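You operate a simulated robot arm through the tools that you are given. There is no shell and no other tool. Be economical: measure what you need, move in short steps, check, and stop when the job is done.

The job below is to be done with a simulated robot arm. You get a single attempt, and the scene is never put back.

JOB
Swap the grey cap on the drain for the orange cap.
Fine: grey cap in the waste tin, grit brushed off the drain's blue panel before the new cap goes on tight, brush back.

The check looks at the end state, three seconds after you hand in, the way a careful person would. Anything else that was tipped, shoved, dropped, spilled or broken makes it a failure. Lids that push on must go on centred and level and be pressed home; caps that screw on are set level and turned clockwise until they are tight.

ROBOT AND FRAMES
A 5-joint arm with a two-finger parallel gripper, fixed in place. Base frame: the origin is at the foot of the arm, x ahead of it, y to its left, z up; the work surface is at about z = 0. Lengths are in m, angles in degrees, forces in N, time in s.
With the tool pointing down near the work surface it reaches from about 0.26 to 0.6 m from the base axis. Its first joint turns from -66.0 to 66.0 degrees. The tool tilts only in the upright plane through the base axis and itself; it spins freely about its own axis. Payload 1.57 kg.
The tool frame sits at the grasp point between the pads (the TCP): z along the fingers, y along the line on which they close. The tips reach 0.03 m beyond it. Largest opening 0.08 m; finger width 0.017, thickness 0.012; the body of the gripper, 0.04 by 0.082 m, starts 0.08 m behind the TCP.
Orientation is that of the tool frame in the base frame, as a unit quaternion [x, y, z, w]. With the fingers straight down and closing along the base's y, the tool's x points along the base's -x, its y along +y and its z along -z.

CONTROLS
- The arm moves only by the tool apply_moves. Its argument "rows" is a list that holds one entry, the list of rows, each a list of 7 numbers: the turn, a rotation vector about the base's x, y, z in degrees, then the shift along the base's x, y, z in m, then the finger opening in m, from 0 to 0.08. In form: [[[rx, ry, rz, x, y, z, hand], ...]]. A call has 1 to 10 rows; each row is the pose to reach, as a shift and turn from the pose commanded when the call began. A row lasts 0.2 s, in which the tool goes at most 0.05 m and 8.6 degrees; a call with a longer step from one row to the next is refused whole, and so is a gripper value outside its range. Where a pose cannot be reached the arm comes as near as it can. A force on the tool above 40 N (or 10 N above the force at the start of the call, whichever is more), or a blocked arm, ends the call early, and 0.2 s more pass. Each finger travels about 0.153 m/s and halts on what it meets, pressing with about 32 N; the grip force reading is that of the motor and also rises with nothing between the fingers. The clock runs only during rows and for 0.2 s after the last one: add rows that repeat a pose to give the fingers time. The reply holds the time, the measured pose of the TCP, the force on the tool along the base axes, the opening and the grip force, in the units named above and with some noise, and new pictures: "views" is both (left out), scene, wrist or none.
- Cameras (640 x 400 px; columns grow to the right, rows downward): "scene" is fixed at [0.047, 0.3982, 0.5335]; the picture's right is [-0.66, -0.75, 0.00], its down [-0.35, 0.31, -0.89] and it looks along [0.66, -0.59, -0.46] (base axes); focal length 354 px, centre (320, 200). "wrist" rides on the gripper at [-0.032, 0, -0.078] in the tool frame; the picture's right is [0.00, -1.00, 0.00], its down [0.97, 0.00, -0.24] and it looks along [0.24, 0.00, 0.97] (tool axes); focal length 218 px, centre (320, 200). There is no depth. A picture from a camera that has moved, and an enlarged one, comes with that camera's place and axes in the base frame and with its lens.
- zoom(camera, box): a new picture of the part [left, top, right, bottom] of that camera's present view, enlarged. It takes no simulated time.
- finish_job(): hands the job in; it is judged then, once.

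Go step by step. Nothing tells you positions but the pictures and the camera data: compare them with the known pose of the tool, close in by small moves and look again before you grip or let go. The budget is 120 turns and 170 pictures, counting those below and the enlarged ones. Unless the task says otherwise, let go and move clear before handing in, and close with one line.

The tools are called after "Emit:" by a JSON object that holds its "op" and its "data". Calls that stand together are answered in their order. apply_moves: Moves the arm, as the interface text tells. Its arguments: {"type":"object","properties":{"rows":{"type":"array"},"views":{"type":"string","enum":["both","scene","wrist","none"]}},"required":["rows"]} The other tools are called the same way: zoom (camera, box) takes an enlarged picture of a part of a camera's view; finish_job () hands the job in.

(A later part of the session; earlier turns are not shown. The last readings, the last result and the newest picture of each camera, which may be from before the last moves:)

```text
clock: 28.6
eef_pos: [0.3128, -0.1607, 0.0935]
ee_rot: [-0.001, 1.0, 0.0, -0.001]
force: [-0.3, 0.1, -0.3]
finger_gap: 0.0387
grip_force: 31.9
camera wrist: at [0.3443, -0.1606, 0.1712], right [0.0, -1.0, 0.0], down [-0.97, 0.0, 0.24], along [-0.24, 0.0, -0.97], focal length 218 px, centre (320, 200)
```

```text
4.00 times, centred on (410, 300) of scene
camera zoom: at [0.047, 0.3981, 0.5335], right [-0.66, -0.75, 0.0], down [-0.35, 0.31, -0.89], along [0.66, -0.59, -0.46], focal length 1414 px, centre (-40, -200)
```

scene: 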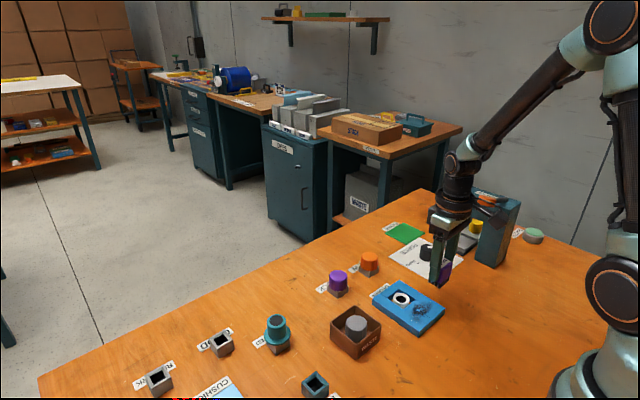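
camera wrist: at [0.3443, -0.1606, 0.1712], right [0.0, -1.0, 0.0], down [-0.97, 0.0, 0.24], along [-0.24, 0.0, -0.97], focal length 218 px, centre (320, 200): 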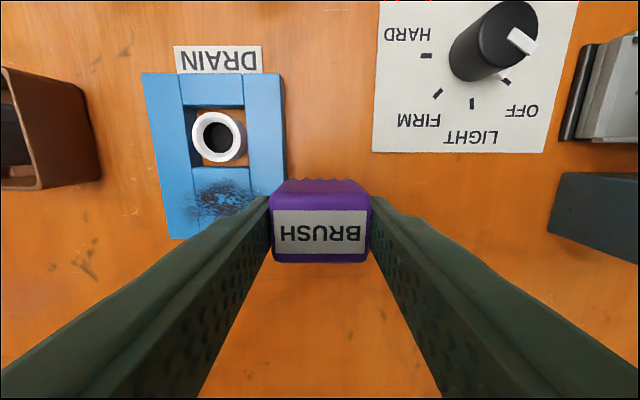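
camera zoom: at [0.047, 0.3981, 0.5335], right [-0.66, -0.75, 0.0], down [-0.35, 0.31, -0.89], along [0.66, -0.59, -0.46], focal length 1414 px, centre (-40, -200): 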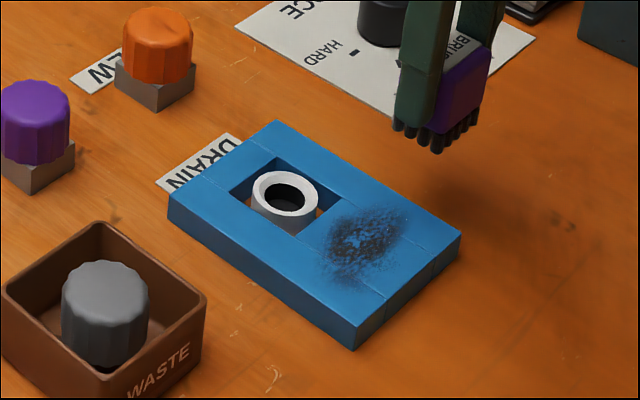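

The smudge is a little fainter, so it takes several strokes. I'll do a back-and-forth scrub with slightly more pressure at x≈0.306.

Emit:
{"op": "apply_moves", "data": {"rows": [[[0, 0, 0, -0.007, 0.04, -0.01, 0.025], [0, 0, 0, -0.007, 0.04, -0.0293, 0.025], [0, 0, 0, -0.007, 0.06, -0.0293, 0.025], [0, 0, 0, -0.007, 0.08, -0.0293, 0.025], [0, 0, 0, -0.007, 0.098, -0.0293, 0.025], [0, 0, 0, -0.007, 0.08, -0.0293, 0.025], [0, 0, 0, -0.007, 0.06, -0.0293, 0.025], [0, 0, 0, -0.007, 0.04, -0.0293, 0.025], [0, 0, 0, -0.007, 0.02, -0.0293, 0.025], [0, 0, 0, -0.007, 0, -0.0293, 0.025]]], "views": "none"}}

Emit:
{"op": "zoom", "data": {"camera": "scene", "box": [360, 250, 460, 350]}}

```text
clock: 30.8
eef_pos: [0.3066, -0.1622, 0.065]
ee_rot: [-0.001, 1.0, 0.0, -0.001]
force: [-0.6, 0.0, -1.3]
finger_gap: 0.039
grip_force: 31.9
```

```text
4.00 times, centred on (410, 300) of scene
camera zoom: at [0.047, 0.3982, 0.5335], right [-0.66, -0.75, 0.0], down [-0.35, 0.31, -0.89], along [0.66, -0.59, -0.46], focal length 1414 px, centre (-40, -200)
```

zoom: 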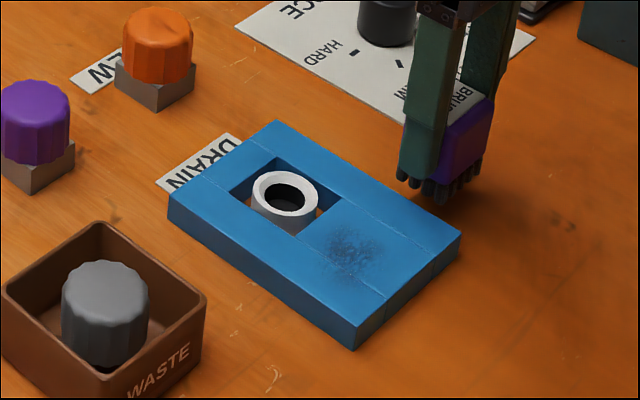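

Working well: much fainter. The same scrub again, raising first to clear the panel edge.

Emit:
{"op": "apply_moves", "data": {"rows": [[[0, 0, 0, 0, 0, 0.02, 0.025], [0, 0, 0, 0.0, 0.04, 0.02, 0.025], [0, 0, 0, 0.0, 0.04, 0.0, 0.025], [0, 0, 0, 0, 0.06, 0, 0.025], [0, 0, 0, 0, 0.08, 0, 0.025], [0, 0, 0, 0, 0.098, 0, 0.025], [0, 0, 0, 0, 0.07, 0, 0.025], [0, 0, 0, 0, 0.045, 0, 0.025], [0, 0, 0, 0, 0.02, 0, 0.025], [0, 0, 0, 0, 0, 0, 0.025]]], "views": "none"}}

Emit:
{"op": "zoom", "data": {"camera": "scene", "box": [360, 250, 460, 350]}}

```text
clock: 33.0
eef_pos: [0.3043, -0.1623, 0.0653]
ee_rot: [-0.001, 1.0, 0.0, -0.001]
force: [1.1, 0.4, -0.2]
finger_gap: 0.0388
grip_force: 31.9
```

```text
4.00 times, centred on (410, 300) of scene
camera zoom: at [0.047, 0.3982, 0.5335], right [-0.66, -0.75, 0.0], down [-0.35, 0.31, -0.89], along [0.66, -0.59, -0.46], focal length 1414 px, centre (-40, -200)
```

zoom: 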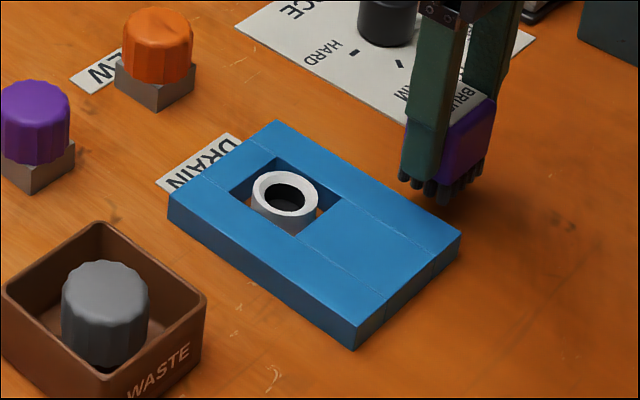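

The panel is clean. Now lift and carry the brush back over its home spot.

Emit:
{"op": "apply_moves", "data": {"rows": [[[0, 0, 0, 0, 0, 0.04, 0.025], [0, 0, 0, 0, 0, 0.075, 0.025], [0, 0, 0, 0.022, 0.034, 0.075, 0.025], [0, 0, 0, 0.044, 0.069, 0.075, 0.025], [0, 0, 0, 0.066, 0.103, 0.075, 0.025], [0, 0, 0, 0.088, 0.138, 0.075, 0.025], [0, 0, 0, 0.11, 0.172, 0.075, 0.025], [0, 0, 0, 0.132, 0.207, 0.075, 0.025], [0, 0, 0, 0.153, 0.241, 0.075, 0.025], [0, 0, 0, 0.153, 0.241, 0.04, 0.025]]]}}

Emit:
{"op": "zoom", "data": {"camera": "scene", "box": [360, 250, 460, 350]}}

Emit:
{"op": "zoom", "data": {"camera": "scene", "box": [240, 230, 380, 360]}}

```text
clock: 35.2
eef_pos: [0.4591, 0.0802, 0.1041]
ee_rot: [-0.001, 1.0, 0.0, 0.0]
force: [0.3, 0.0, -0.9]
finger_gap: 0.0388
grip_force: 32.2
camera wrist: at [0.4905, 0.0801, 0.182], right [0.0, -1.0, 0.0], down [-0.97, 0.0, 0.24], along [-0.24, 0.0, -0.97], focal length 218 px, centre (320, 200)
```

scene: 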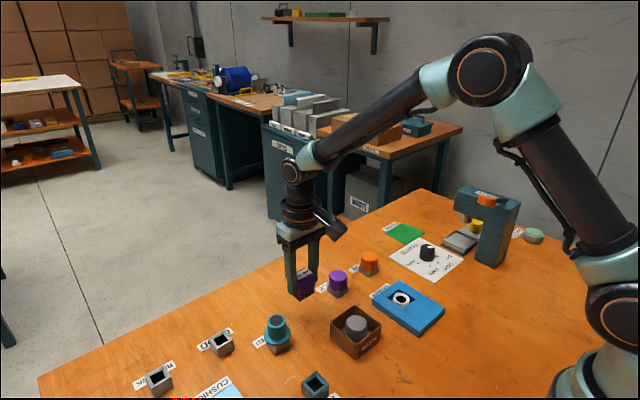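
wrist: 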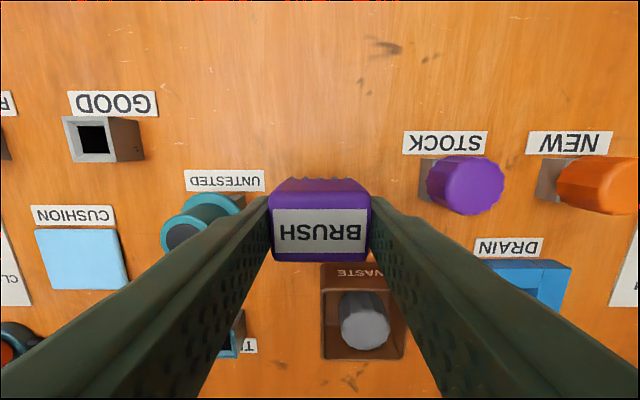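

```text
4.00 times, centred on (410, 300) of scene
camera zoom: at [0.047, 0.3982, 0.5335], right [-0.66, -0.75, 0.0], down [-0.35, 0.31, -0.89], along [0.66, -0.59, -0.46], focal length 1414 px, centre (-40, -200)
```

zoom: 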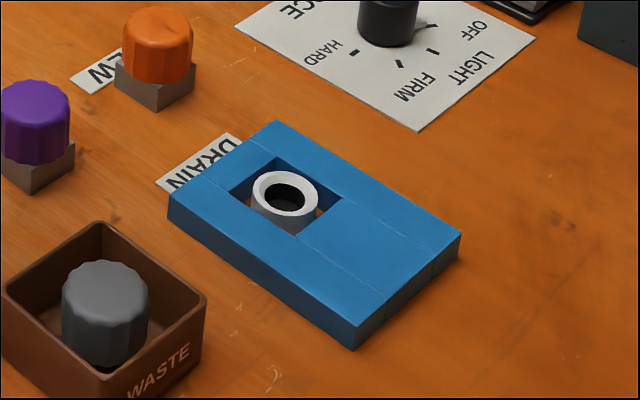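

```text
3.08 times, centred on (310, 295) of scene
camera zoom: at [0.047, 0.3982, 0.5335], right [-0.66, -0.75, 0.0], down [-0.35, 0.31, -0.89], along [0.66, -0.59, -0.46], focal length 1088 px, centre (351, -92)
```

zoom: 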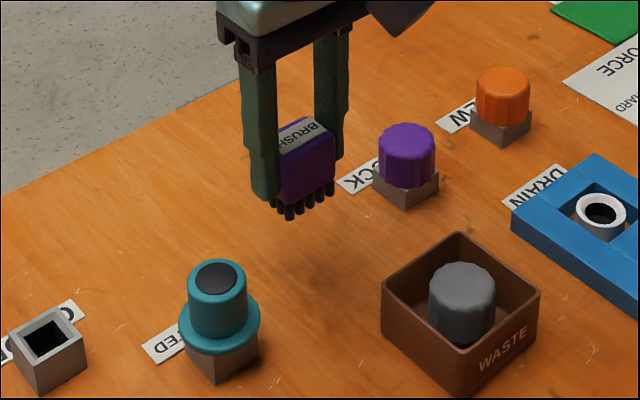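

Panel is clean and the brush is above home. Lower to near its home height, watching force.

Emit:
{"op": "apply_moves", "data": {"rows": [[[0, 0, 0, 0, 0, -0.025, 0.025], [0, 0, 0, 0, 0, -0.045, 0.025], [0, 0, 0, 0, 0, -0.0525, 0.025], [0, 0, 0, 0, 0, -0.0525, 0.025]]], "views": "none"}}

Emit:
{"op": "zoom", "data": {"camera": "scene", "box": [270, 270, 340, 330]}}

```text
clock: 36.2
eef_pos: [0.459, 0.0803, 0.0512]
ee_rot: [-0.001, 1.0, 0.0, 0.0]
force: [-0.1, 0.1, -0.5]
finger_gap: 0.039
grip_force: 32.1
```

```text
6.67 times, centred on (305, 300) of scene
camera zoom: at [0.047, 0.3982, 0.5335], right [-0.66, -0.75, 0.0], down [-0.35, 0.31, -0.89], along [0.66, -0.59, -0.46], focal length 2357 px, centre (420, -467)
```

zoom: 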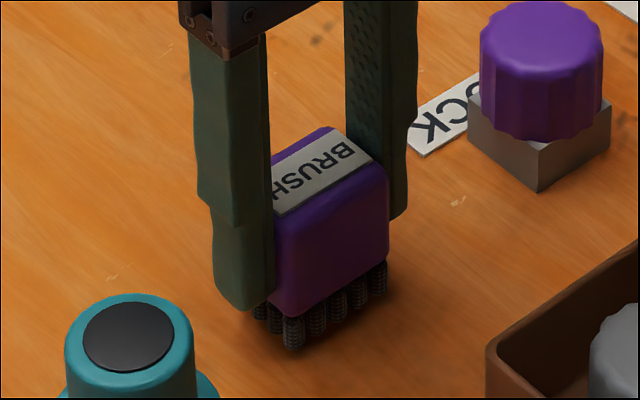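

Emit:
{"op": "apply_moves", "data": {"rows": [[[0, 0, 0, 0, 0, -0.001, 0.025], [0, 0, 0, 0, 0, -0.002, 0.025]]], "views": "none"}}

Emit:
{"op": "apply_moves", "data": {"rows": [[[0, 0, 0, 0, 0, -0.001, 0.025], [0, 0, 0, 0, 0, -0.001, 0.025]]], "views": "none"}}

```text
clock: 36.8
eef_pos: [0.4595, 0.0801, 0.0501]
ee_rot: [-0.001, 1.0, 0.0, 0.0]
force: [0.1, 0.4, 0.3]
finger_gap: 0.0388
grip_force: 32.1
```

```text
clock: 37.4
eef_pos: [0.4586, 0.0799, 0.0496]
ee_rot: [-0.001, 1.0, 0.0, 0.0]
force: [0.3, -0.6, 0.0]
finger_gap: 0.039
grip_force: 32.2
```

Emit:
{"op": "apply_moves", "data": {"rows": [[[0, 0, 0, 0, 0, -0.001, 0.025], [0, 0, 0, 0, 0, -0.001, 0.025]]], "views": "none"}}

Emit:
{"op": "apply_moves", "data": {"rows": [[[0, 0, 0, 0, 0, -0.001, 0.025], [0, 0, 0, 0, 0, -0.001, 0.025]]], "views": "none"}}

Emit:
{"op": "zoom", "data": {"camera": "scene", "box": [270, 270, 340, 330]}}

```text
clock: 38.0
eef_pos: [0.4587, 0.078, 0.0495]
ee_rot: [-0.001, 1.0, 0.0, 0.001]
force: [0.2, -0.2, -0.6]
finger_gap: 0.0387
grip_force: 31.8
```

```text
clock: 38.6
eef_pos: [0.4578, 0.0805, 0.0466]
ee_rot: [-0.002, 1.0, 0.0, 0.0]
force: [0.0, 0.9, -0.6]
finger_gap: 0.0388
grip_force: 32.2
```

```text
6.67 times, centred on (305, 300) of scene
camera zoom: at [0.047, 0.3982, 0.5335], right [-0.66, -0.75, 0.0], down [-0.35, 0.31, -0.89], along [0.66, -0.59, -0.46], focal length 2357 px, centre (420, -467)
```

zoom: 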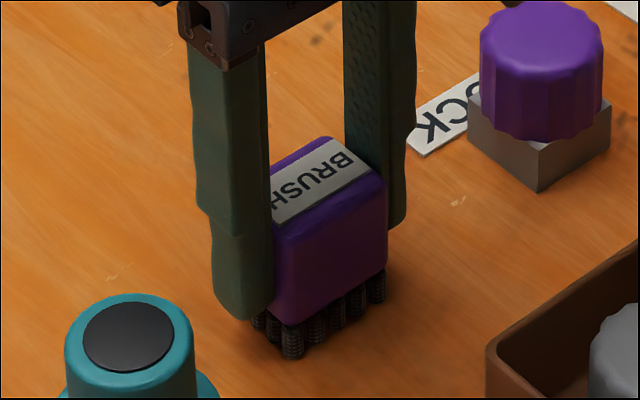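

Not touching yet (brush rode up slightly in the grip). Continue down by 1 mm steps.

Emit:
{"op": "apply_moves", "data": {"rows": [[[0, 0, 0, 0, 0, -0.001, 0.025], [0, 0, 0, 0, 0, -0.001, 0.025]]], "views": "none"}}

Emit:
{"op": "apply_moves", "data": {"rows": [[[0, 0, 0, 0, 0, -0.001, 0.025], [0, 0, 0, 0, 0, -0.001, 0.025]]], "views": "none"}}

```text
clock: 39.2
eef_pos: [0.4602, 0.0801, 0.0467]
ee_rot: [0.001, 1.0, 0.0, 0.001]
force: [0.0, -3.1, 7.3]
finger_gap: 0.0388
grip_force: 31.9
```

```text
clock: 39.8
eef_pos: [0.4592, 0.08, 0.048]
ee_rot: [0.0, 1.0, 0.0, 0.001]
force: [-7.3, -6.7, 29.1]
finger_gap: 0.0392
grip_force: 32.0
```

Contact made (the last step pressed 29 N). I'll ease back about 1 mm and release, then rise.

Emit:
{"op": "apply_moves", "data": {"rows": [[[0, 0, 0, 0, 0, 0.001, 0.025], [0, 0, 0, 0, 0, 0.001, 0.046], [0, 0, 0, 0, 0, 0.001, 0.056], [0, 0, 0, 0, 0, 0.001, 0.056], [0, 0, 0, 0, 0, 0.03, 0.056], [0, 0, 0, 0, 0, 0.07, 0.056], [0, 0, 0, 0, 0, 0.11, 0.056]]]}}

Emit:
{"op": "zoom", "data": {"camera": "scene", "box": [250, 250, 380, 350]}}

```text
clock: 41.4
eef_pos: [0.4569, 0.0794, 0.1561]
ee_rot: [0.0, 1.0, 0.0, -0.001]
force: [-0.3, 0.6, 0.3]
finger_gap: 0.0558
grip_force: 0.1
camera wrist: at [0.4895, 0.0798, 0.2342], right [0.0, -1.0, 0.0], down [-0.97, 0.0, 0.24], along [-0.24, 0.0, -0.97], focal length 218 px, centre (320, 200)
```

scene: 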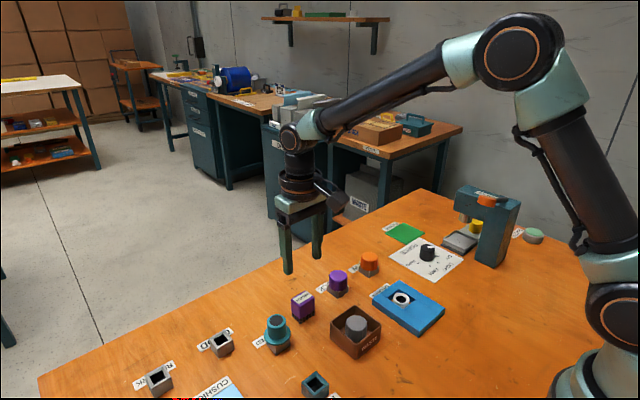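
wrist: 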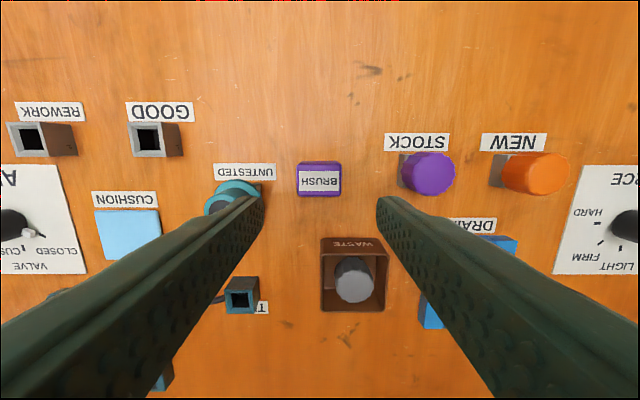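

```text
4.00 times, centred on (315, 300) of scene
camera zoom: at [0.047, 0.3982, 0.5335], right [-0.66, -0.75, 0.0], down [-0.35, 0.31, -0.89], along [0.66, -0.59, -0.46], focal length 1414 px, centre (340, -200)
```

zoom: 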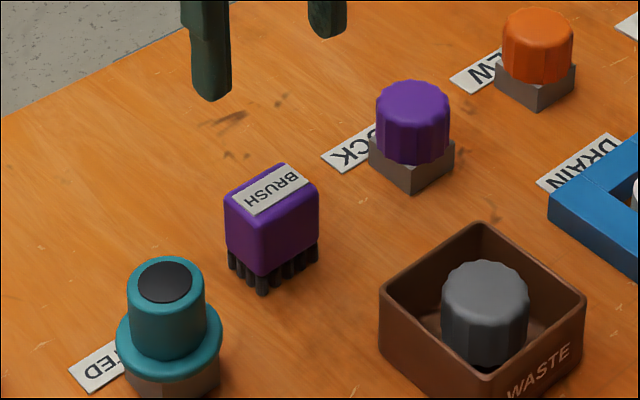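

The brush stands upright back at its home. Now to above the orange cap at about (0.461, −0.123).

Emit:
{"op": "apply_moves", "data": {"rows": [[[0, 0, 0, 0, -0.04, 0, 0.08], [0, 0, 0, 0, -0.08, 0, 0.08], [0, 0, 0, 0.001, -0.12, 0, 0.08], [0, 0, 0, 0.002, -0.16, 0, 0.08], [0, 0, 0, 0.003, -0.202, 0, 0.08], [0, 0, 0, 0.003, -0.202, 0, 0.08]]]}}

Emit:
{"op": "zoom", "data": {"camera": "wrist", "box": [240, 110, 400, 260]}}

```text
clock: 42.8
eef_pos: [0.4596, -0.123, 0.1527]
ee_rot: [-0.002, 1.0, 0.0, 0.0]
force: [-0.4, 0.2, 0.5]
finger_gap: 0.08
grip_force: 0.1
camera wrist: at [0.4914, -0.1222, 0.2301], right [0.0, -1.0, 0.0], down [-0.97, 0.0, 0.24], along [-0.24, 0.0, -0.97], focal length 218 px, centre (320, 200)
```

scene: 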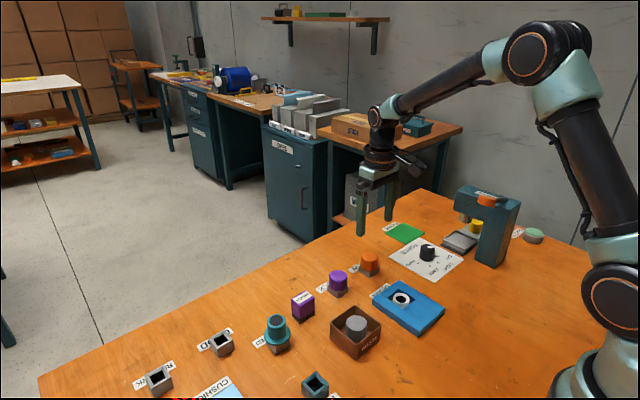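
wrist: 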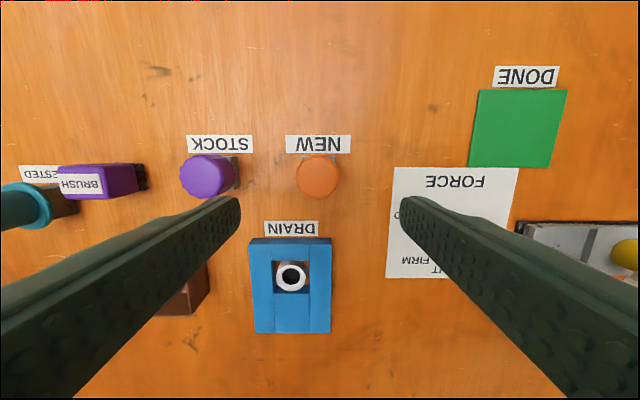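

```text
2.67 times, centred on (320, 185) of wrist
camera zoom: at [0.4914, -0.1222, 0.2301], right [0.0, -1.0, 0.0], down [-0.97, 0.0, 0.24], along [-0.24, 0.0, -0.97], focal length 582 px, centre (320, 240)
```

zoom: 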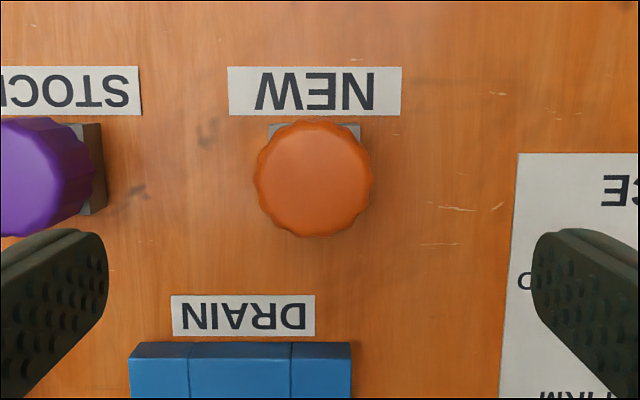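

The orange cap centre is nearer (0.4655, −0.120). I'll correct and descend partway for a check.

Emit:
{"op": "apply_moves", "data": {"rows": [[[0, 0, 0, 0.005, 0.0025, -0.03, 0.08], [0, 0, 0, 0.005, 0.0025, -0.06, 0.08], [0, 0, 0, 0.005, 0.0025, -0.06, 0.08]]], "views": "wrist"}}

Emit:
{"op": "zoom", "data": {"camera": "scene", "box": [320, 220, 420, 300]}}

```text
clock: 43.6
eef_pos: [0.4651, -0.1195, 0.0948]
ee_rot: [0.0, 1.0, 0.001, 0.0]
force: [-1.1, 0.3, 0.4]
finger_gap: 0.0799
grip_force: 0.0
camera wrist: at [0.4976, -0.1201, 0.1713], right [0.0, -1.0, 0.0], down [-0.97, 0.0, 0.24], along [-0.24, 0.0, -0.97], focal length 218 px, centre (320, 200)
```

wrist: 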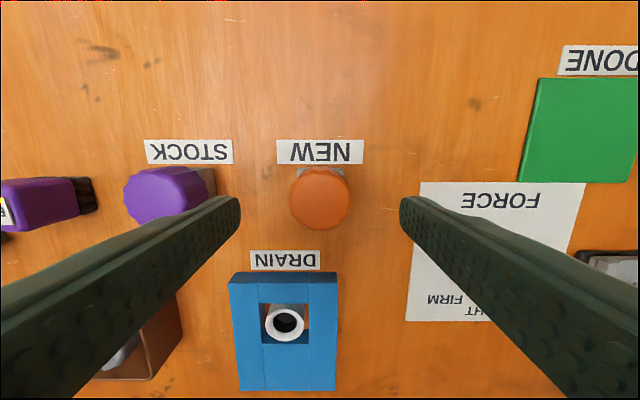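

```text
5.00 times, centred on (370, 260) of scene
camera zoom: at [0.047, 0.3982, 0.5335], right [-0.66, -0.75, 0.0], down [-0.35, 0.31, -0.89], along [0.66, -0.59, -0.46], focal length 1768 px, centre (70, -100)
```

zoom: 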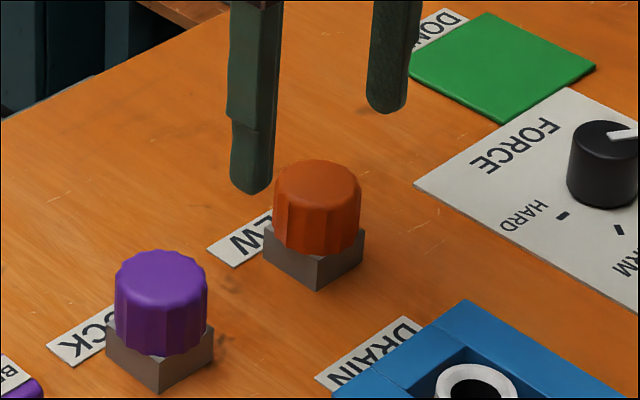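

Good alignment; descend to TCP z≈0.057 (the orange cap sits about 4 mm higher than the grey one did) and look again.

Emit:
{"op": "apply_moves", "data": {"rows": [[[0, 0, 0, 0.0015, 0, -0.018, 0.08], [0, 0, 0, 0.0015, 0, -0.03, 0.08], [0, 0, 0, 0.0015, 0, -0.037, 0.08], [0, 0, 0, 0.0015, 0, -0.037, 0.08]]], "views": "wrist"}}

Emit:
{"op": "zoom", "data": {"camera": "scene", "box": [320, 220, 420, 300]}}

Emit:
{"op": "zoom", "data": {"camera": "wrist", "box": [220, 130, 420, 290]}}

```text
clock: 44.6
eef_pos: [0.4683, -0.1186, 0.0581]
ee_rot: [-0.001, 1.0, -0.001, -0.001]
force: [0.2, -0.1, -0.8]
finger_gap: 0.0801
grip_force: 0.0
camera wrist: at [0.4998, -0.1192, 0.1348], right [0.0, -1.0, 0.0], down [-0.97, 0.0, 0.24], along [-0.24, 0.0, -0.97], focal length 218 px, centre (320, 200)
```

wrist: 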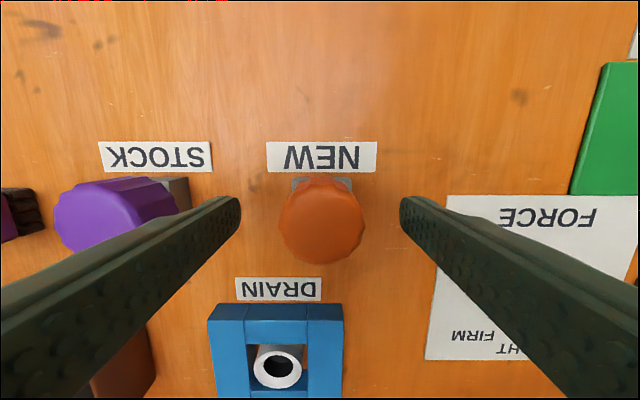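

```text
5.00 times, centred on (370, 260) of scene
camera zoom: at [0.047, 0.3982, 0.5335], right [-0.66, -0.75, 0.0], down [-0.35, 0.31, -0.89], along [0.66, -0.59, -0.46], focal length 1768 px, centre (70, -100)
```

zoom: 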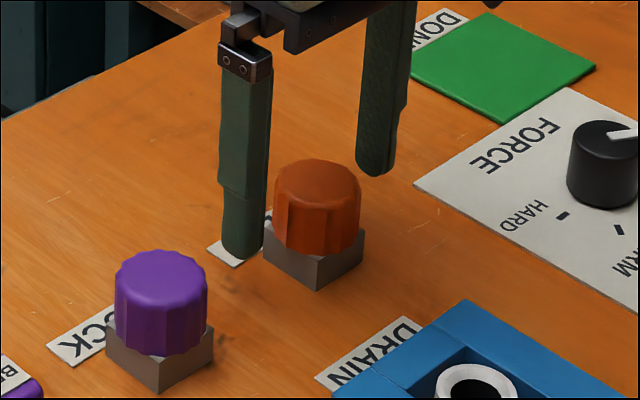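

```text
2.50 times, centred on (320, 210) of wrist
camera zoom: at [0.4998, -0.1192, 0.1348], right [0.0, -1.0, 0.0], down [-0.97, 0.0, 0.24], along [-0.24, 0.0, -0.97], focal length 546 px, centre (320, 175)
```

zoom: 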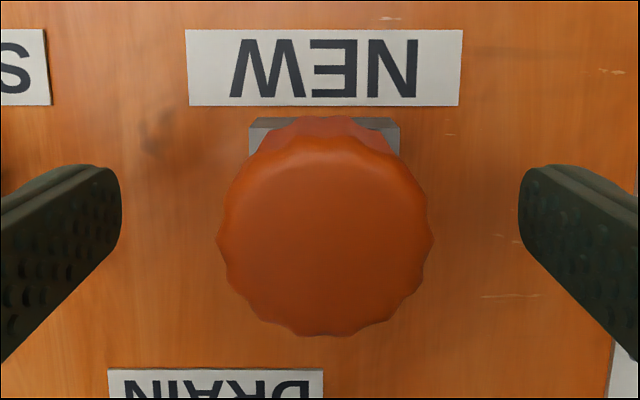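

Aligned to within a millimetre. Close with a 1 mm shift to −y.

Emit:
{"op": "apply_moves", "data": {"rows": [[[0, 0, 0, 0, -0.001, 0, 0.06], [0, 0, 0, 0, -0.001, 0, 0.03], [0, 0, 0, 0, -0.001, 0, 0.02], [0, 0, 0, 0, -0.001, 0, 0.02]]], "views": "none"}}

Emit:
{"op": "zoom", "data": {"camera": "wrist", "box": [220, 130, 420, 290]}}

```text
clock: 45.6
eef_pos: [0.4681, -0.1205, 0.058]
ee_rot: [-0.001, 1.0, 0.0, 0.0]
force: [0.2, 0.4, 0.3]
finger_gap: 0.0369
grip_force: 31.6
```

```text
2.50 times, centred on (320, 210) of wrist
camera zoom: at [0.4998, -0.1202, 0.135], right [0.0, -1.0, 0.0], down [-0.97, 0.0, 0.24], along [-0.24, 0.0, -0.97], focal length 546 px, centre (320, 175)
```

zoom: 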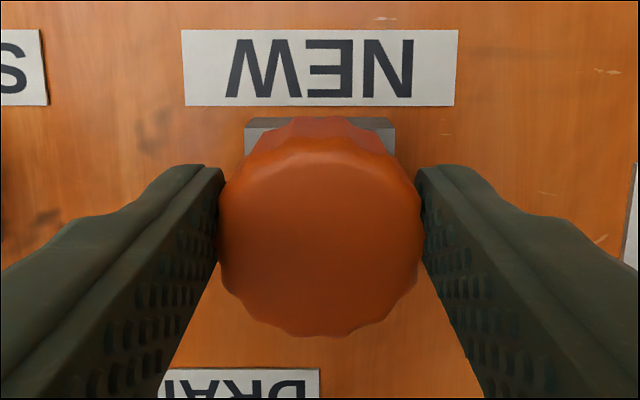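

Clean grip, no side load. Gentle lift to see whether it comes free.

Emit:
{"op": "apply_moves", "data": {"rows": [[[0, 0, 0, 0, 0, 0.002, 0.02], [0, 0, 0, 0, 0, 0.004, 0.02], [0, 0, 0, 0, 0, 0.006, 0.02]]], "views": "none"}}

Emit:
{"op": "zoom", "data": {"camera": "scene", "box": [320, 220, 420, 300]}}

```text
clock: 46.4
eef_pos: [0.4689, -0.1205, 0.0653]
ee_rot: [0.0, 1.0, 0.0, -0.001]
force: [-0.3, 0.0, -0.1]
finger_gap: 0.0367
grip_force: 32.2
```

```text
5.00 times, centred on (370, 260) of scene
camera zoom: at [0.047, 0.3982, 0.5335], right [-0.66, -0.75, 0.0], down [-0.35, 0.31, -0.89], along [0.66, -0.59, -0.46], focal length 1768 px, centre (70, -100)
```

zoom: 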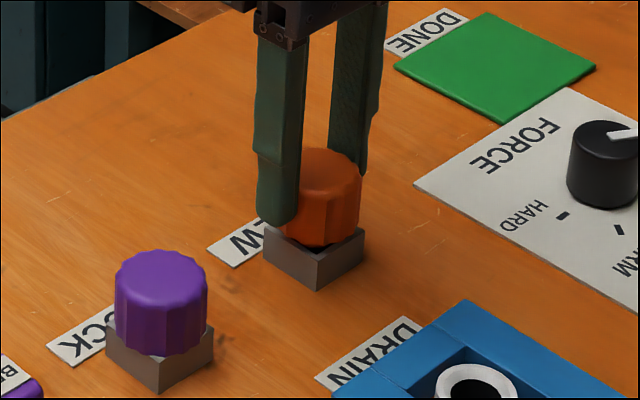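

The cap comes free. Its centring along x in the grip is uncertain by 2–3 mm, so I'll set it back, turn the gripper 90° and regrip to centre it on the other axis.

Emit:
{"op": "apply_moves", "data": {"rows": [[[0, 0, 0, 0, 0, -0.003, 0.02], [0, 0, 0, 0, 0, -0.006, 0.02], [0, 0, 0, 0, 0, -0.006, 0.03], [0, 0, 0, 0, 0, -0.006, 0.05], [0, 0, 0, 0, 0, -0.006, 0.06], [0, 0, 0, 0, 0, -0.006, 0.06]]], "views": "none"}}

Emit:
{"op": "apply_moves", "data": {"rows": [[[0, 0, 8.5, 0, 0, 0, 0.07], [0, 0, 17, 0, 0, 0, 0.07], [0, 0, 25.5, 0, 0, 0, 0.07], [0, 0, 34, 0, 0, 0, 0.07], [0, 0, 42.5, 0, 0, 0, 0.07], [0, 0, 51, 0, 0, 0, 0.07], [0, 0, 59.5, 0, 0, 0, 0.07], [0, 0, 68, 0, 0, 0, 0.07], [0, 0, 76.5, 0, 0, 0, 0.07], [0, 0, 85, 0, 0, 0, 0.07]]], "views": "wrist"}}

Emit:
{"op": "zoom", "data": {"camera": "scene", "box": [320, 220, 420, 300]}}

```text
clock: 47.8
eef_pos: [0.4676, -0.1206, 0.0583]
ee_rot: [-0.001, 1.0, 0.0, -0.001]
force: [-0.5, -0.3, 0.1]
finger_gap: 0.0602
grip_force: 0.0
```

```text
clock: 50.0
eef_pos: [0.4683, -0.1199, 0.0587]
ee_rot: [-0.677, 0.736, 0.0, 0.0]
force: [0.4, 0.4, 0.0]
finger_gap: 0.0698
grip_force: 0.2
camera wrist: at [0.4709, -0.0883, 0.1359], right [1.0, -0.08, 0.0], down [-0.08, -0.97, 0.24], along [-0.02, -0.24, -0.97], focal length 218 px, centre (320, 200)
```

wrist: 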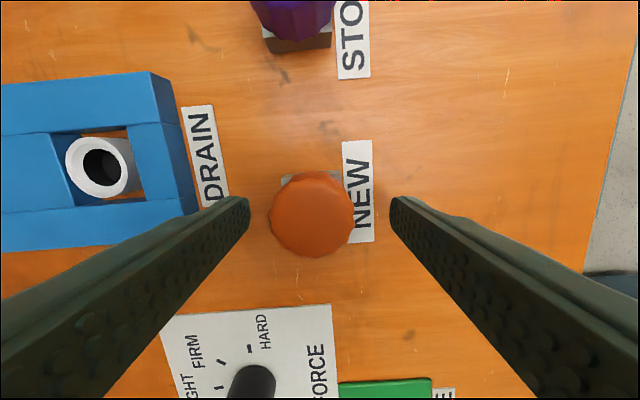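

```text
5.00 times, centred on (370, 260) of scene
camera zoom: at [0.047, 0.3982, 0.5335], right [-0.66, -0.75, 0.0], down [-0.35, 0.31, -0.89], along [0.66, -0.59, -0.46], focal length 1768 px, centre (70, -100)
```

zoom: 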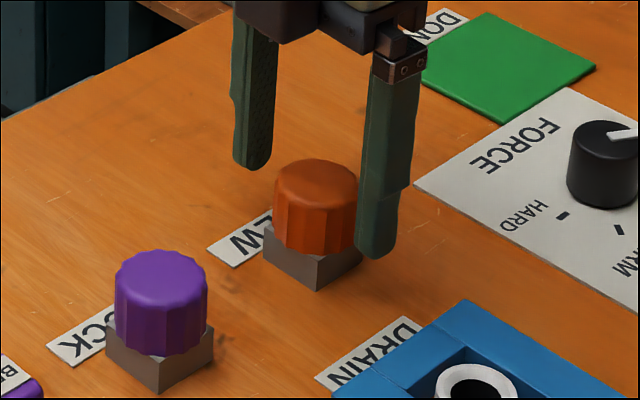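

Confirmed: the cap sat 3 mm to −x of the tool axis. Shift −3 mm in x, go 3 mm deeper, and close in this orientation.

Emit:
{"op": "apply_moves", "data": {"rows": [[[0, 0, 0, -0.003, 0, 0, 0.07], [0, 0, 0, -0.003, 0, -0.0035, 0.07], [0, 0, 0, -0.003, 0, -0.0035, 0.05], [0, 0, 0, -0.003, 0, -0.0035, 0.03], [0, 0, 0, -0.003, 0, -0.0035, 0.02], [0, 0, 0, -0.003, 0, -0.0035, 0.02]]], "views": "none"}}

Emit:
{"op": "zoom", "data": {"camera": "wrist", "box": [220, 130, 420, 290]}}

```text
clock: 51.4
eef_pos: [0.4658, -0.1194, 0.0546]
ee_rot: [-0.676, 0.737, 0.001, 0.0]
force: [-0.2, -0.3, -0.6]
finger_gap: 0.0369
grip_force: 31.8
```

```text
2.50 times, centred on (320, 210) of wrist
camera zoom: at [0.4681, -0.0886, 0.1319], right [1.0, -0.09, 0.0], down [-0.08, -0.97, 0.24], along [-0.02, -0.24, -0.97], focal length 546 px, centre (320, 175)
```

zoom: 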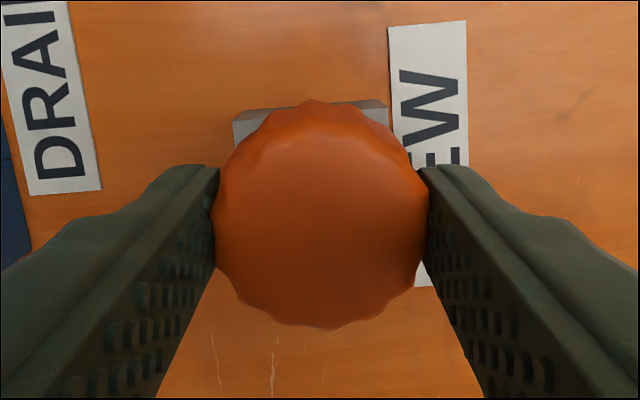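

Well centred on both axes with no side load. Lift and carry toward the drain, winding to +145° to leave plenty of clockwise travel.

Emit:
{"op": "apply_moves", "data": {"rows": [[[0, 0, 0, 0, 0, 0.03, 0.02], [0, 0, 0, 0, 0, 0.06, 0.02], [0, 0, 7.5, -0.015, 0.004, 0.06, 0.02], [0, 0, 15, -0.03, 0.008, 0.06, 0.02], [0, 0, 22.5, -0.045, 0.012, 0.06, 0.02], [0, 0, 30, -0.06, 0.016, 0.06, 0.02], [0, 0, 37.5, -0.075, 0.02, 0.06, 0.02], [0, 0, 45, -0.09, 0.024, 0.06, 0.02], [0, 0, 52.5, -0.105, 0.028, 0.06, 0.02], [0, 0, 60, -0.1145, 0.03, 0.06, 0.02]]]}}

Emit:
{"op": "zoom", "data": {"camera": "scene", "box": [350, 220, 450, 320]}}

Emit:
{"op": "zoom", "data": {"camera": "wrist", "box": [220, 90, 420, 290]}}

```text
clock: 53.6
eef_pos: [0.349, -0.0923, 0.1162]
ee_rot: [0.954, -0.299, 0.001, 0.0]
force: [0.6, -1.5, 0.3]
finger_gap: 0.0365
grip_force: 31.6
camera wrist: at [0.3236, -0.0734, 0.1931], right [0.57, 0.82, 0.0], down [0.8, -0.55, 0.24], along [0.2, -0.14, -0.97], focal length 218 px, centre (320, 200)
```

scene: 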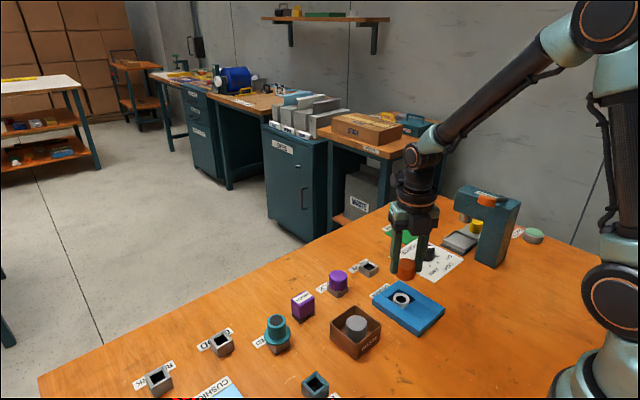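
wrist: 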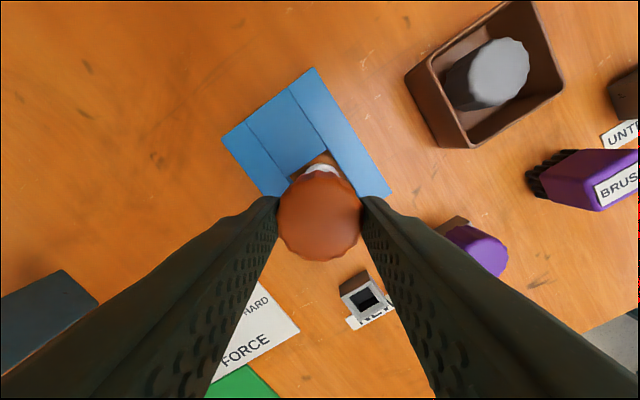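

```text
4.00 times, centred on (400, 270) of scene
camera zoom: at [0.047, 0.3982, 0.5335], right [-0.66, -0.75, 0.0], down [-0.35, 0.31, -0.89], along [0.66, -0.59, -0.46], focal length 1414 px, centre (0, -80)
```

zoom: 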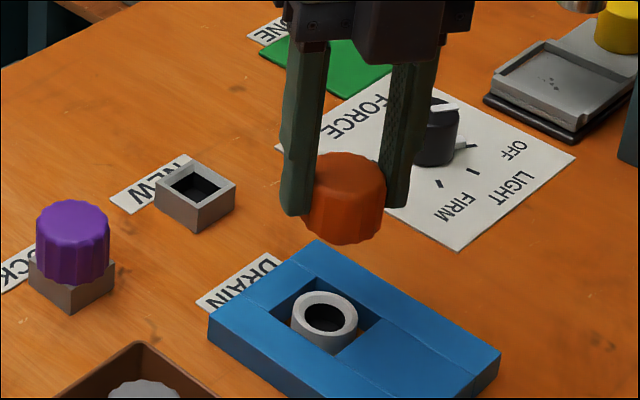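

```text
2.00 times, centred on (320, 190) of wrist
camera zoom: at [0.3236, -0.0734, 0.1931], right [0.57, 0.82, 0.0], down [0.8, -0.55, 0.24], along [0.2, -0.14, -0.97], focal length 436 px, centre (320, 220)
```

zoom: 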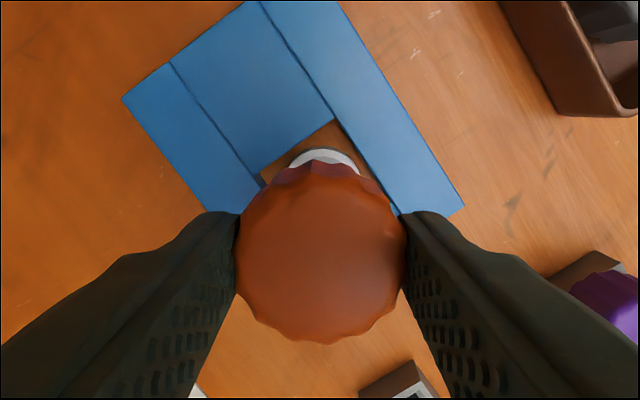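

The cap is nearly over the neck. I'll let the arm settle and take a couple of pose readings before the final approach.

Emit:
{"op": "apply_moves", "data": {"rows": [[[0, 0, 0, 0, 0, -0.01, 0.02], [0, 0, 0, 0, 0, -0.02, 0.02], [0, 0, 0, 0, 0, -0.02, 0.02]]], "views": "none"}}

Emit:
{"op": "apply_moves", "data": {"rows": [[[0, 0, 0, 0, 0, 0, 0.02]]], "views": "none"}}

Emit:
{"op": "zoom", "data": {"camera": "scene", "box": [370, 250, 430, 310]}}

Emit:
{"op": "zoom", "data": {"camera": "wrist", "box": [220, 90, 420, 290]}}

```text
clock: 54.4
eef_pos: [0.3506, -0.091, 0.0961]
ee_rot: [0.954, -0.3, 0.0, 0.0]
force: [0.3, 0.1, -0.1]
finger_gap: 0.037
grip_force: 31.8
```

```text
clock: 54.8
eef_pos: [0.3503, -0.0904, 0.0938]
ee_rot: [0.954, -0.3, -0.001, 0.0]
force: [-0.4, 0.5, 0.6]
finger_gap: 0.0366
grip_force: 31.6
```

```text
6.67 times, centred on (400, 280) of scene
camera zoom: at [0.047, 0.3982, 0.5335], right [-0.66, -0.75, 0.0], down [-0.35, 0.31, -0.89], along [0.66, -0.59, -0.46], focal length 2357 px, centre (-213, -333)
```

zoom: 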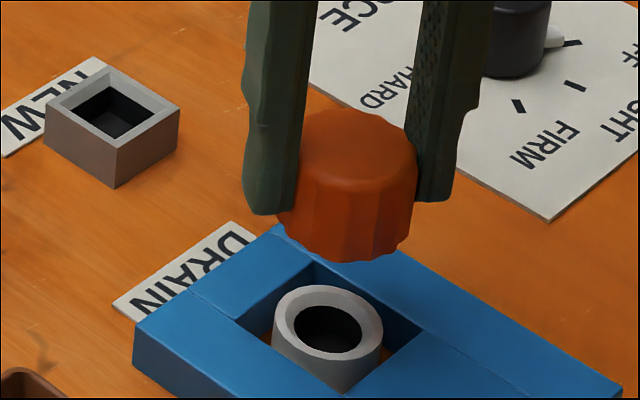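

```text
2.00 times, centred on (320, 190) of wrist
camera zoom: at [0.3246, -0.0726, 0.1724], right [0.57, 0.82, 0.0], down [0.8, -0.56, 0.24], along [0.2, -0.14, -0.97], focal length 436 px, centre (320, 220)
```

zoom: 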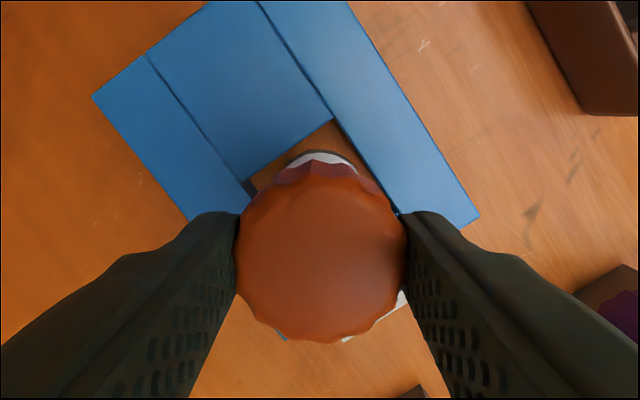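

Alignment is within about 1 mm of the neck. Nudge +1 mm in y and lower to just above the expected contact.

Emit:
{"op": "apply_moves", "data": {"rows": [[[0, 0, 0, 0, 0.001, -0.012, 0.02], [0, 0, 0, 0, 0.001, -0.022, 0.02], [0, 0, 0, 0, 0.001, -0.026, 0.02], [0, 0, 0, 0, 0.001, -0.026, 0.02]]], "views": "none"}}

Emit:
{"op": "zoom", "data": {"camera": "scene", "box": [370, 260, 430, 320]}}

```text
clock: 55.8
eef_pos: [0.3513, -0.0898, 0.0684]
ee_rot: [0.954, -0.3, 0.0, 0.0]
force: [0.5, -1.0, -1.4]
finger_gap: 0.0366
grip_force: 31.9
```

```text
6.67 times, centred on (400, 290) of scene
camera zoom: at [0.047, 0.3982, 0.5335], right [-0.66, -0.75, 0.0], down [-0.35, 0.31, -0.89], along [0.66, -0.59, -0.46], focal length 2357 px, centre (-213, -400)
```

zoom: 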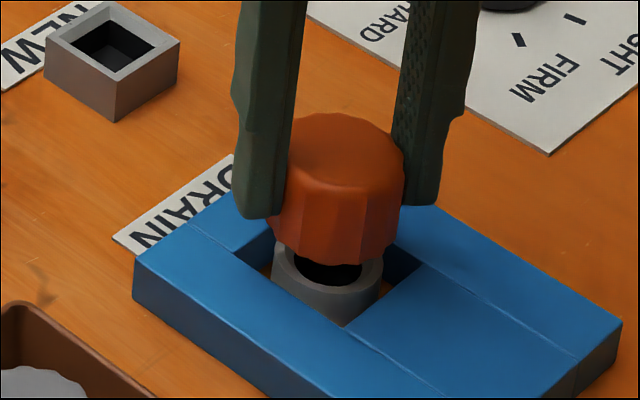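

Cap bottom is about 1 cm above neck and centred within 1 mm. Tiny nudge, then lower slowly until contact.

Emit:
{"op": "apply_moves", "data": {"rows": [[[0, 0, 0, 0.0004, 0.0006, -0.002, 0.02], [0, 0, 0, 0.0004, 0.0006, -0.004, 0.02], [0, 0, 0, 0.0004, 0.0006, -0.006, 0.02]]], "views": "none"}}

Emit:
{"op": "apply_moves", "data": {"rows": [[[0, 0, 0, 0, 0, -0.001, 0.02], [0, 0, 0, 0, 0, -0.002, 0.02]]], "views": "none"}}

Emit:
{"op": "zoom", "data": {"camera": "scene", "box": [370, 260, 430, 320]}}

```text
clock: 56.6
eef_pos: [0.3518, -0.0884, 0.0632]
ee_rot: [0.954, -0.3, 0.0, 0.0]
force: [-0.6, 0.3, -0.4]
finger_gap: 0.037
grip_force: 31.4
```

```text
clock: 57.2
eef_pos: [0.351, -0.0891, 0.0615]
ee_rot: [0.954, -0.301, 0.0, 0.0]
force: [1.1, -4.6, 1.2]
finger_gap: 0.0364
grip_force: 32.0
```

```text
6.67 times, centred on (400, 290) of scene
camera zoom: at [0.047, 0.3982, 0.5335], right [-0.66, -0.75, 0.0], down [-0.35, 0.31, -0.89], along [0.66, -0.59, -0.46], focal length 2357 px, centre (-213, -400)
```

zoom: 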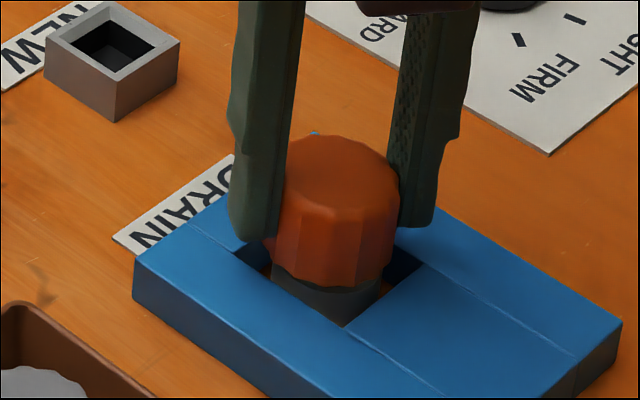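

The cap is starting over the neck; a small −y side force appears, so I'll ease −0.5 mm in y and continue down.

Emit:
{"op": "apply_moves", "data": {"rows": [[[0, 0, 0, 0, -0.0005, 0, 0.02], [0, 0, 0, 0, -0.0005, -0.001, 0.02], [0, 0, 0, 0, -0.0005, -0.001, 0.02]]], "views": "none"}}

Emit:
{"op": "apply_moves", "data": {"rows": [[[0, 0, 0, 0, 0, -0.001, 0.02], [0, 0, 0, 0, 0, -0.001, 0.02]]], "views": "none"}}

```text
clock: 58.0
eef_pos: [0.3521, -0.0885, 0.0594]
ee_rot: [0.954, -0.3, 0.0, 0.0]
force: [-0.5, 0.1, -0.2]
finger_gap: 0.0366
grip_force: 31.9
```

```text
clock: 58.6
eef_pos: [0.3511, -0.0879, 0.0597]
ee_rot: [0.954, -0.3, 0.001, 0.0]
force: [-0.2, -0.4, -0.5]
finger_gap: 0.0365
grip_force: 32.2
```

Emit:
{"op": "apply_moves", "data": {"rows": [[[0, 0, 0, 0, 0, -0.001, 0.02], [0, 0, 0, 0, 0, -0.0015, 0.02]]], "views": "none"}}

Emit:
{"op": "zoom", "data": {"camera": "scene", "box": [370, 260, 430, 320]}}

```text
clock: 59.2
eef_pos: [0.3518, -0.0887, 0.0587]
ee_rot: [0.954, -0.3, 0.0, -0.001]
force: [-0.2, -2.0, -0.7]
finger_gap: 0.0368
grip_force: 31.8
```

```text
6.67 times, centred on (400, 290) of scene
camera zoom: at [0.047, 0.3982, 0.5335], right [-0.66, -0.75, 0.0], down [-0.35, 0.31, -0.89], along [0.66, -0.59, -0.46], focal length 2357 px, centre (-213, -400)
```

zoom: 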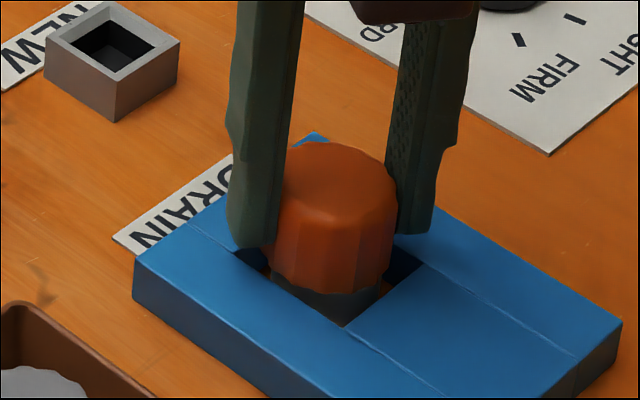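

About 3–4 mm remain to where the grey cap sat. Continue down gently toward thread contact.

Emit:
{"op": "apply_moves", "data": {"rows": [[[0, 0, 0, 0, -0.0003, -0.001, 0.02], [0, 0, 0, 0, -0.0003, -0.001, 0.02]]], "views": "none"}}

Emit:
{"op": "apply_moves", "data": {"rows": [[[0, 0, 0, 0, 0, -0.001, 0.02], [0, 0, 0, 0, 0, -0.001, 0.02]]], "views": "none"}}

```text
clock: 59.8
eef_pos: [0.3502, -0.0886, 0.0572]
ee_rot: [0.954, -0.3, 0.0, -0.001]
force: [-0.2, 1.5, -0.8]
finger_gap: 0.0364
grip_force: 32.5
```

```text
clock: 60.4
eef_pos: [0.3511, -0.0896, 0.0558]
ee_rot: [0.954, -0.301, 0.0, 0.0]
force: [-2.1, -0.8, 4.2]
finger_gap: 0.0365
grip_force: 32.4
```

Light vertical contact (about 4 N). Now turn clockwise 80° with a faint downward bias.

Emit:
{"op": "apply_moves", "data": {"rows": [[[0, 0, -8, 0, 0, 0, 0.02], [0, 0, -16, 0, 0, 0, 0.02], [0, 0, -24, 0, 0, 0, 0.02], [0, 0, -32, 0, 0, 0, 0.02], [0, 0, -40, 0, 0, -0.0005, 0.02], [0, 0, -48, 0, 0, -0.0005, 0.02], [0, 0, -56, 0, 0, -0.0005, 0.02], [0, 0, -64, 0, 0, -0.0005, 0.02], [0, 0, -72, 0, 0, -0.0005, 0.02], [0, 0, -80, 0, 0, -0.0005, 0.02]]], "views": "none"}}

Emit:
{"op": "zoom", "data": {"camera": "scene", "box": [370, 260, 430, 320]}}

```text
clock: 62.6
eef_pos: [0.3522, -0.0898, 0.0565]
ee_rot: [-0.536, 0.844, 0.0, 0.0]
force: [-0.4, -12.3, 18.0]
finger_gap: 0.0367
grip_force: 31.8
```

```text
6.67 times, centred on (400, 290) of scene
camera zoom: at [0.047, 0.3982, 0.5335], right [-0.66, -0.75, 0.0], down [-0.35, 0.31, -0.89], along [0.66, -0.59, -0.46], focal length 2357 px, centre (-213, -400)
```

zoom: 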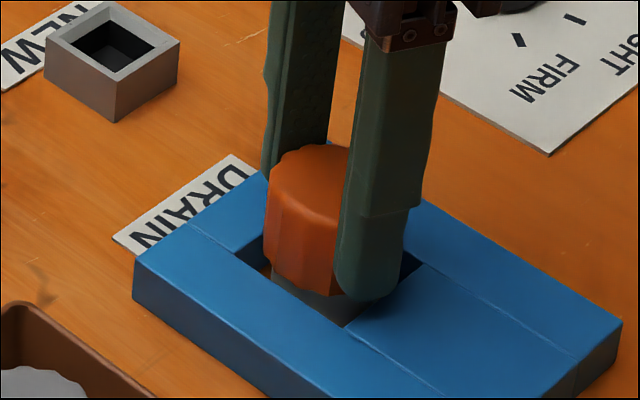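

Side force of −12 N in y and 18 N up; I'll ease those off and then look before turning further.

Emit:
{"op": "apply_moves", "data": {"rows": [[[0, 0, 0, 0, -0.0008, 0.0004, 0.02], [0, 0, 0, 0, -0.0008, 0.0004, 0.02]]]}}

Emit:
{"op": "zoom", "data": {"camera": "wrist", "box": [240, 140, 400, 290]}}

```text
clock: 63.2
eef_pos: [0.3514, -0.0898, 0.0554]
ee_rot: [-0.537, 0.843, -0.001, 0.0]
force: [12.9, -2.4, -12.7]
finger_gap: 0.0363
grip_force: 31.9
camera wrist: at [0.3648, -0.0602, 0.1324], right [0.91, -0.42, 0.0], down [-0.41, -0.88, 0.24], along [-0.1, -0.22, -0.97], focal length 218 px, centre (320, 200)
```

scene: 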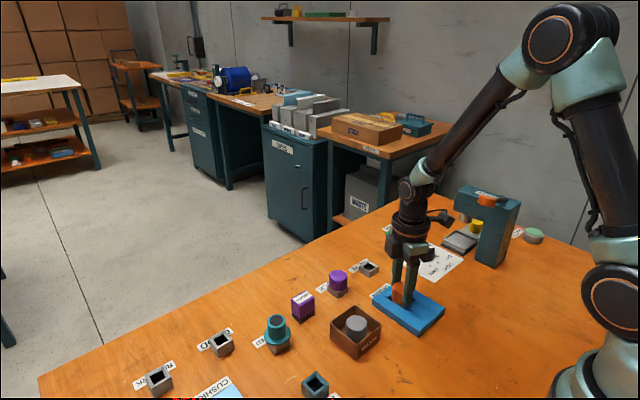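
wrist: 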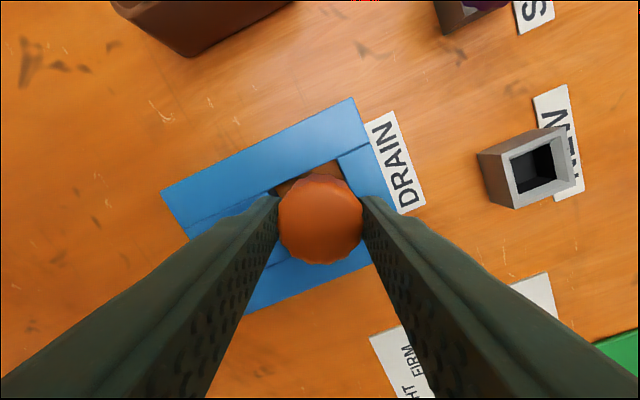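

```text
2.67 times, centred on (320, 215) of wrist
camera zoom: at [0.3648, -0.0602, 0.1324], right [0.91, -0.42, 0.0], down [-0.41, -0.88, 0.24], along [-0.1, -0.22, -0.97], focal length 582 px, centre (320, 160)
```

zoom: 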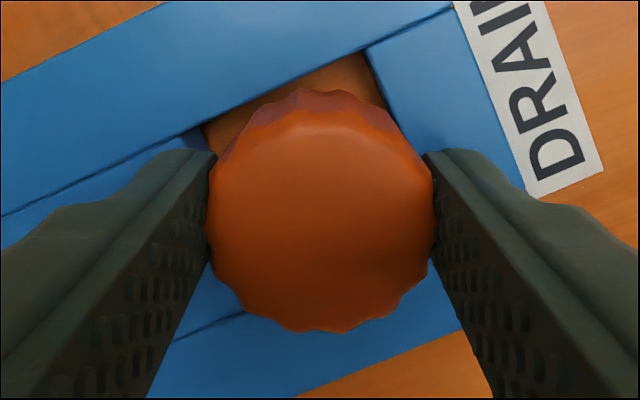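

The cap now resists being raised (−13 N), so the threads have engaged. Ease x by +0.8 mm and continue clockwise with a slight descent.

Emit:
{"op": "apply_moves", "data": {"rows": [[[0, 0, -8, 0.0006, 0, -0.0004, 0.02], [0, 0, -16, 0.0006, 0, -0.0005, 0.02], [0, 0, -24, 0.0006, 0, -0.0006, 0.02], [0, 0, -32, 0.0006, 0, -0.0007, 0.02], [0, 0, -40, 0.0006, 0, -0.0008, 0.02], [0, 0, -48, 0.0006, 0, -0.0009, 0.02]]], "views": "none"}}

Emit:
{"op": "zoom", "data": {"camera": "scene", "box": [370, 260, 430, 320]}}

```text
clock: 64.6
eef_pos: [0.3529, -0.0905, 0.0549]
ee_rot: [-0.148, 0.989, 0.0, 0.0]
force: [6.8, -9.5, -7.2]
finger_gap: 0.0361
grip_force: 31.8
```

```text
6.67 times, centred on (400, 290) of scene
camera zoom: at [0.0471, 0.3981, 0.5335], right [-0.66, -0.75, 0.0], down [-0.35, 0.31, -0.89], along [0.66, -0.59, -0.46], focal length 2357 px, centre (-213, -400)
```

zoom: 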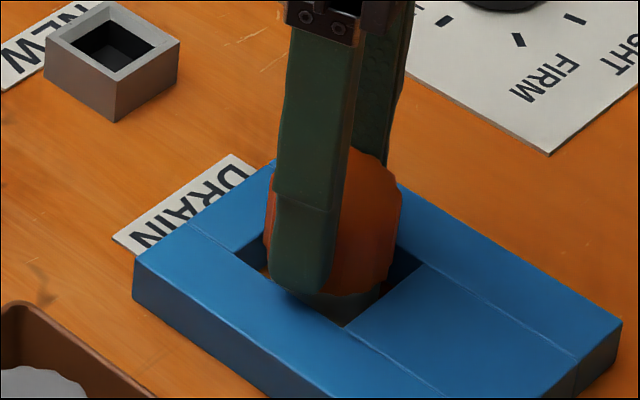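

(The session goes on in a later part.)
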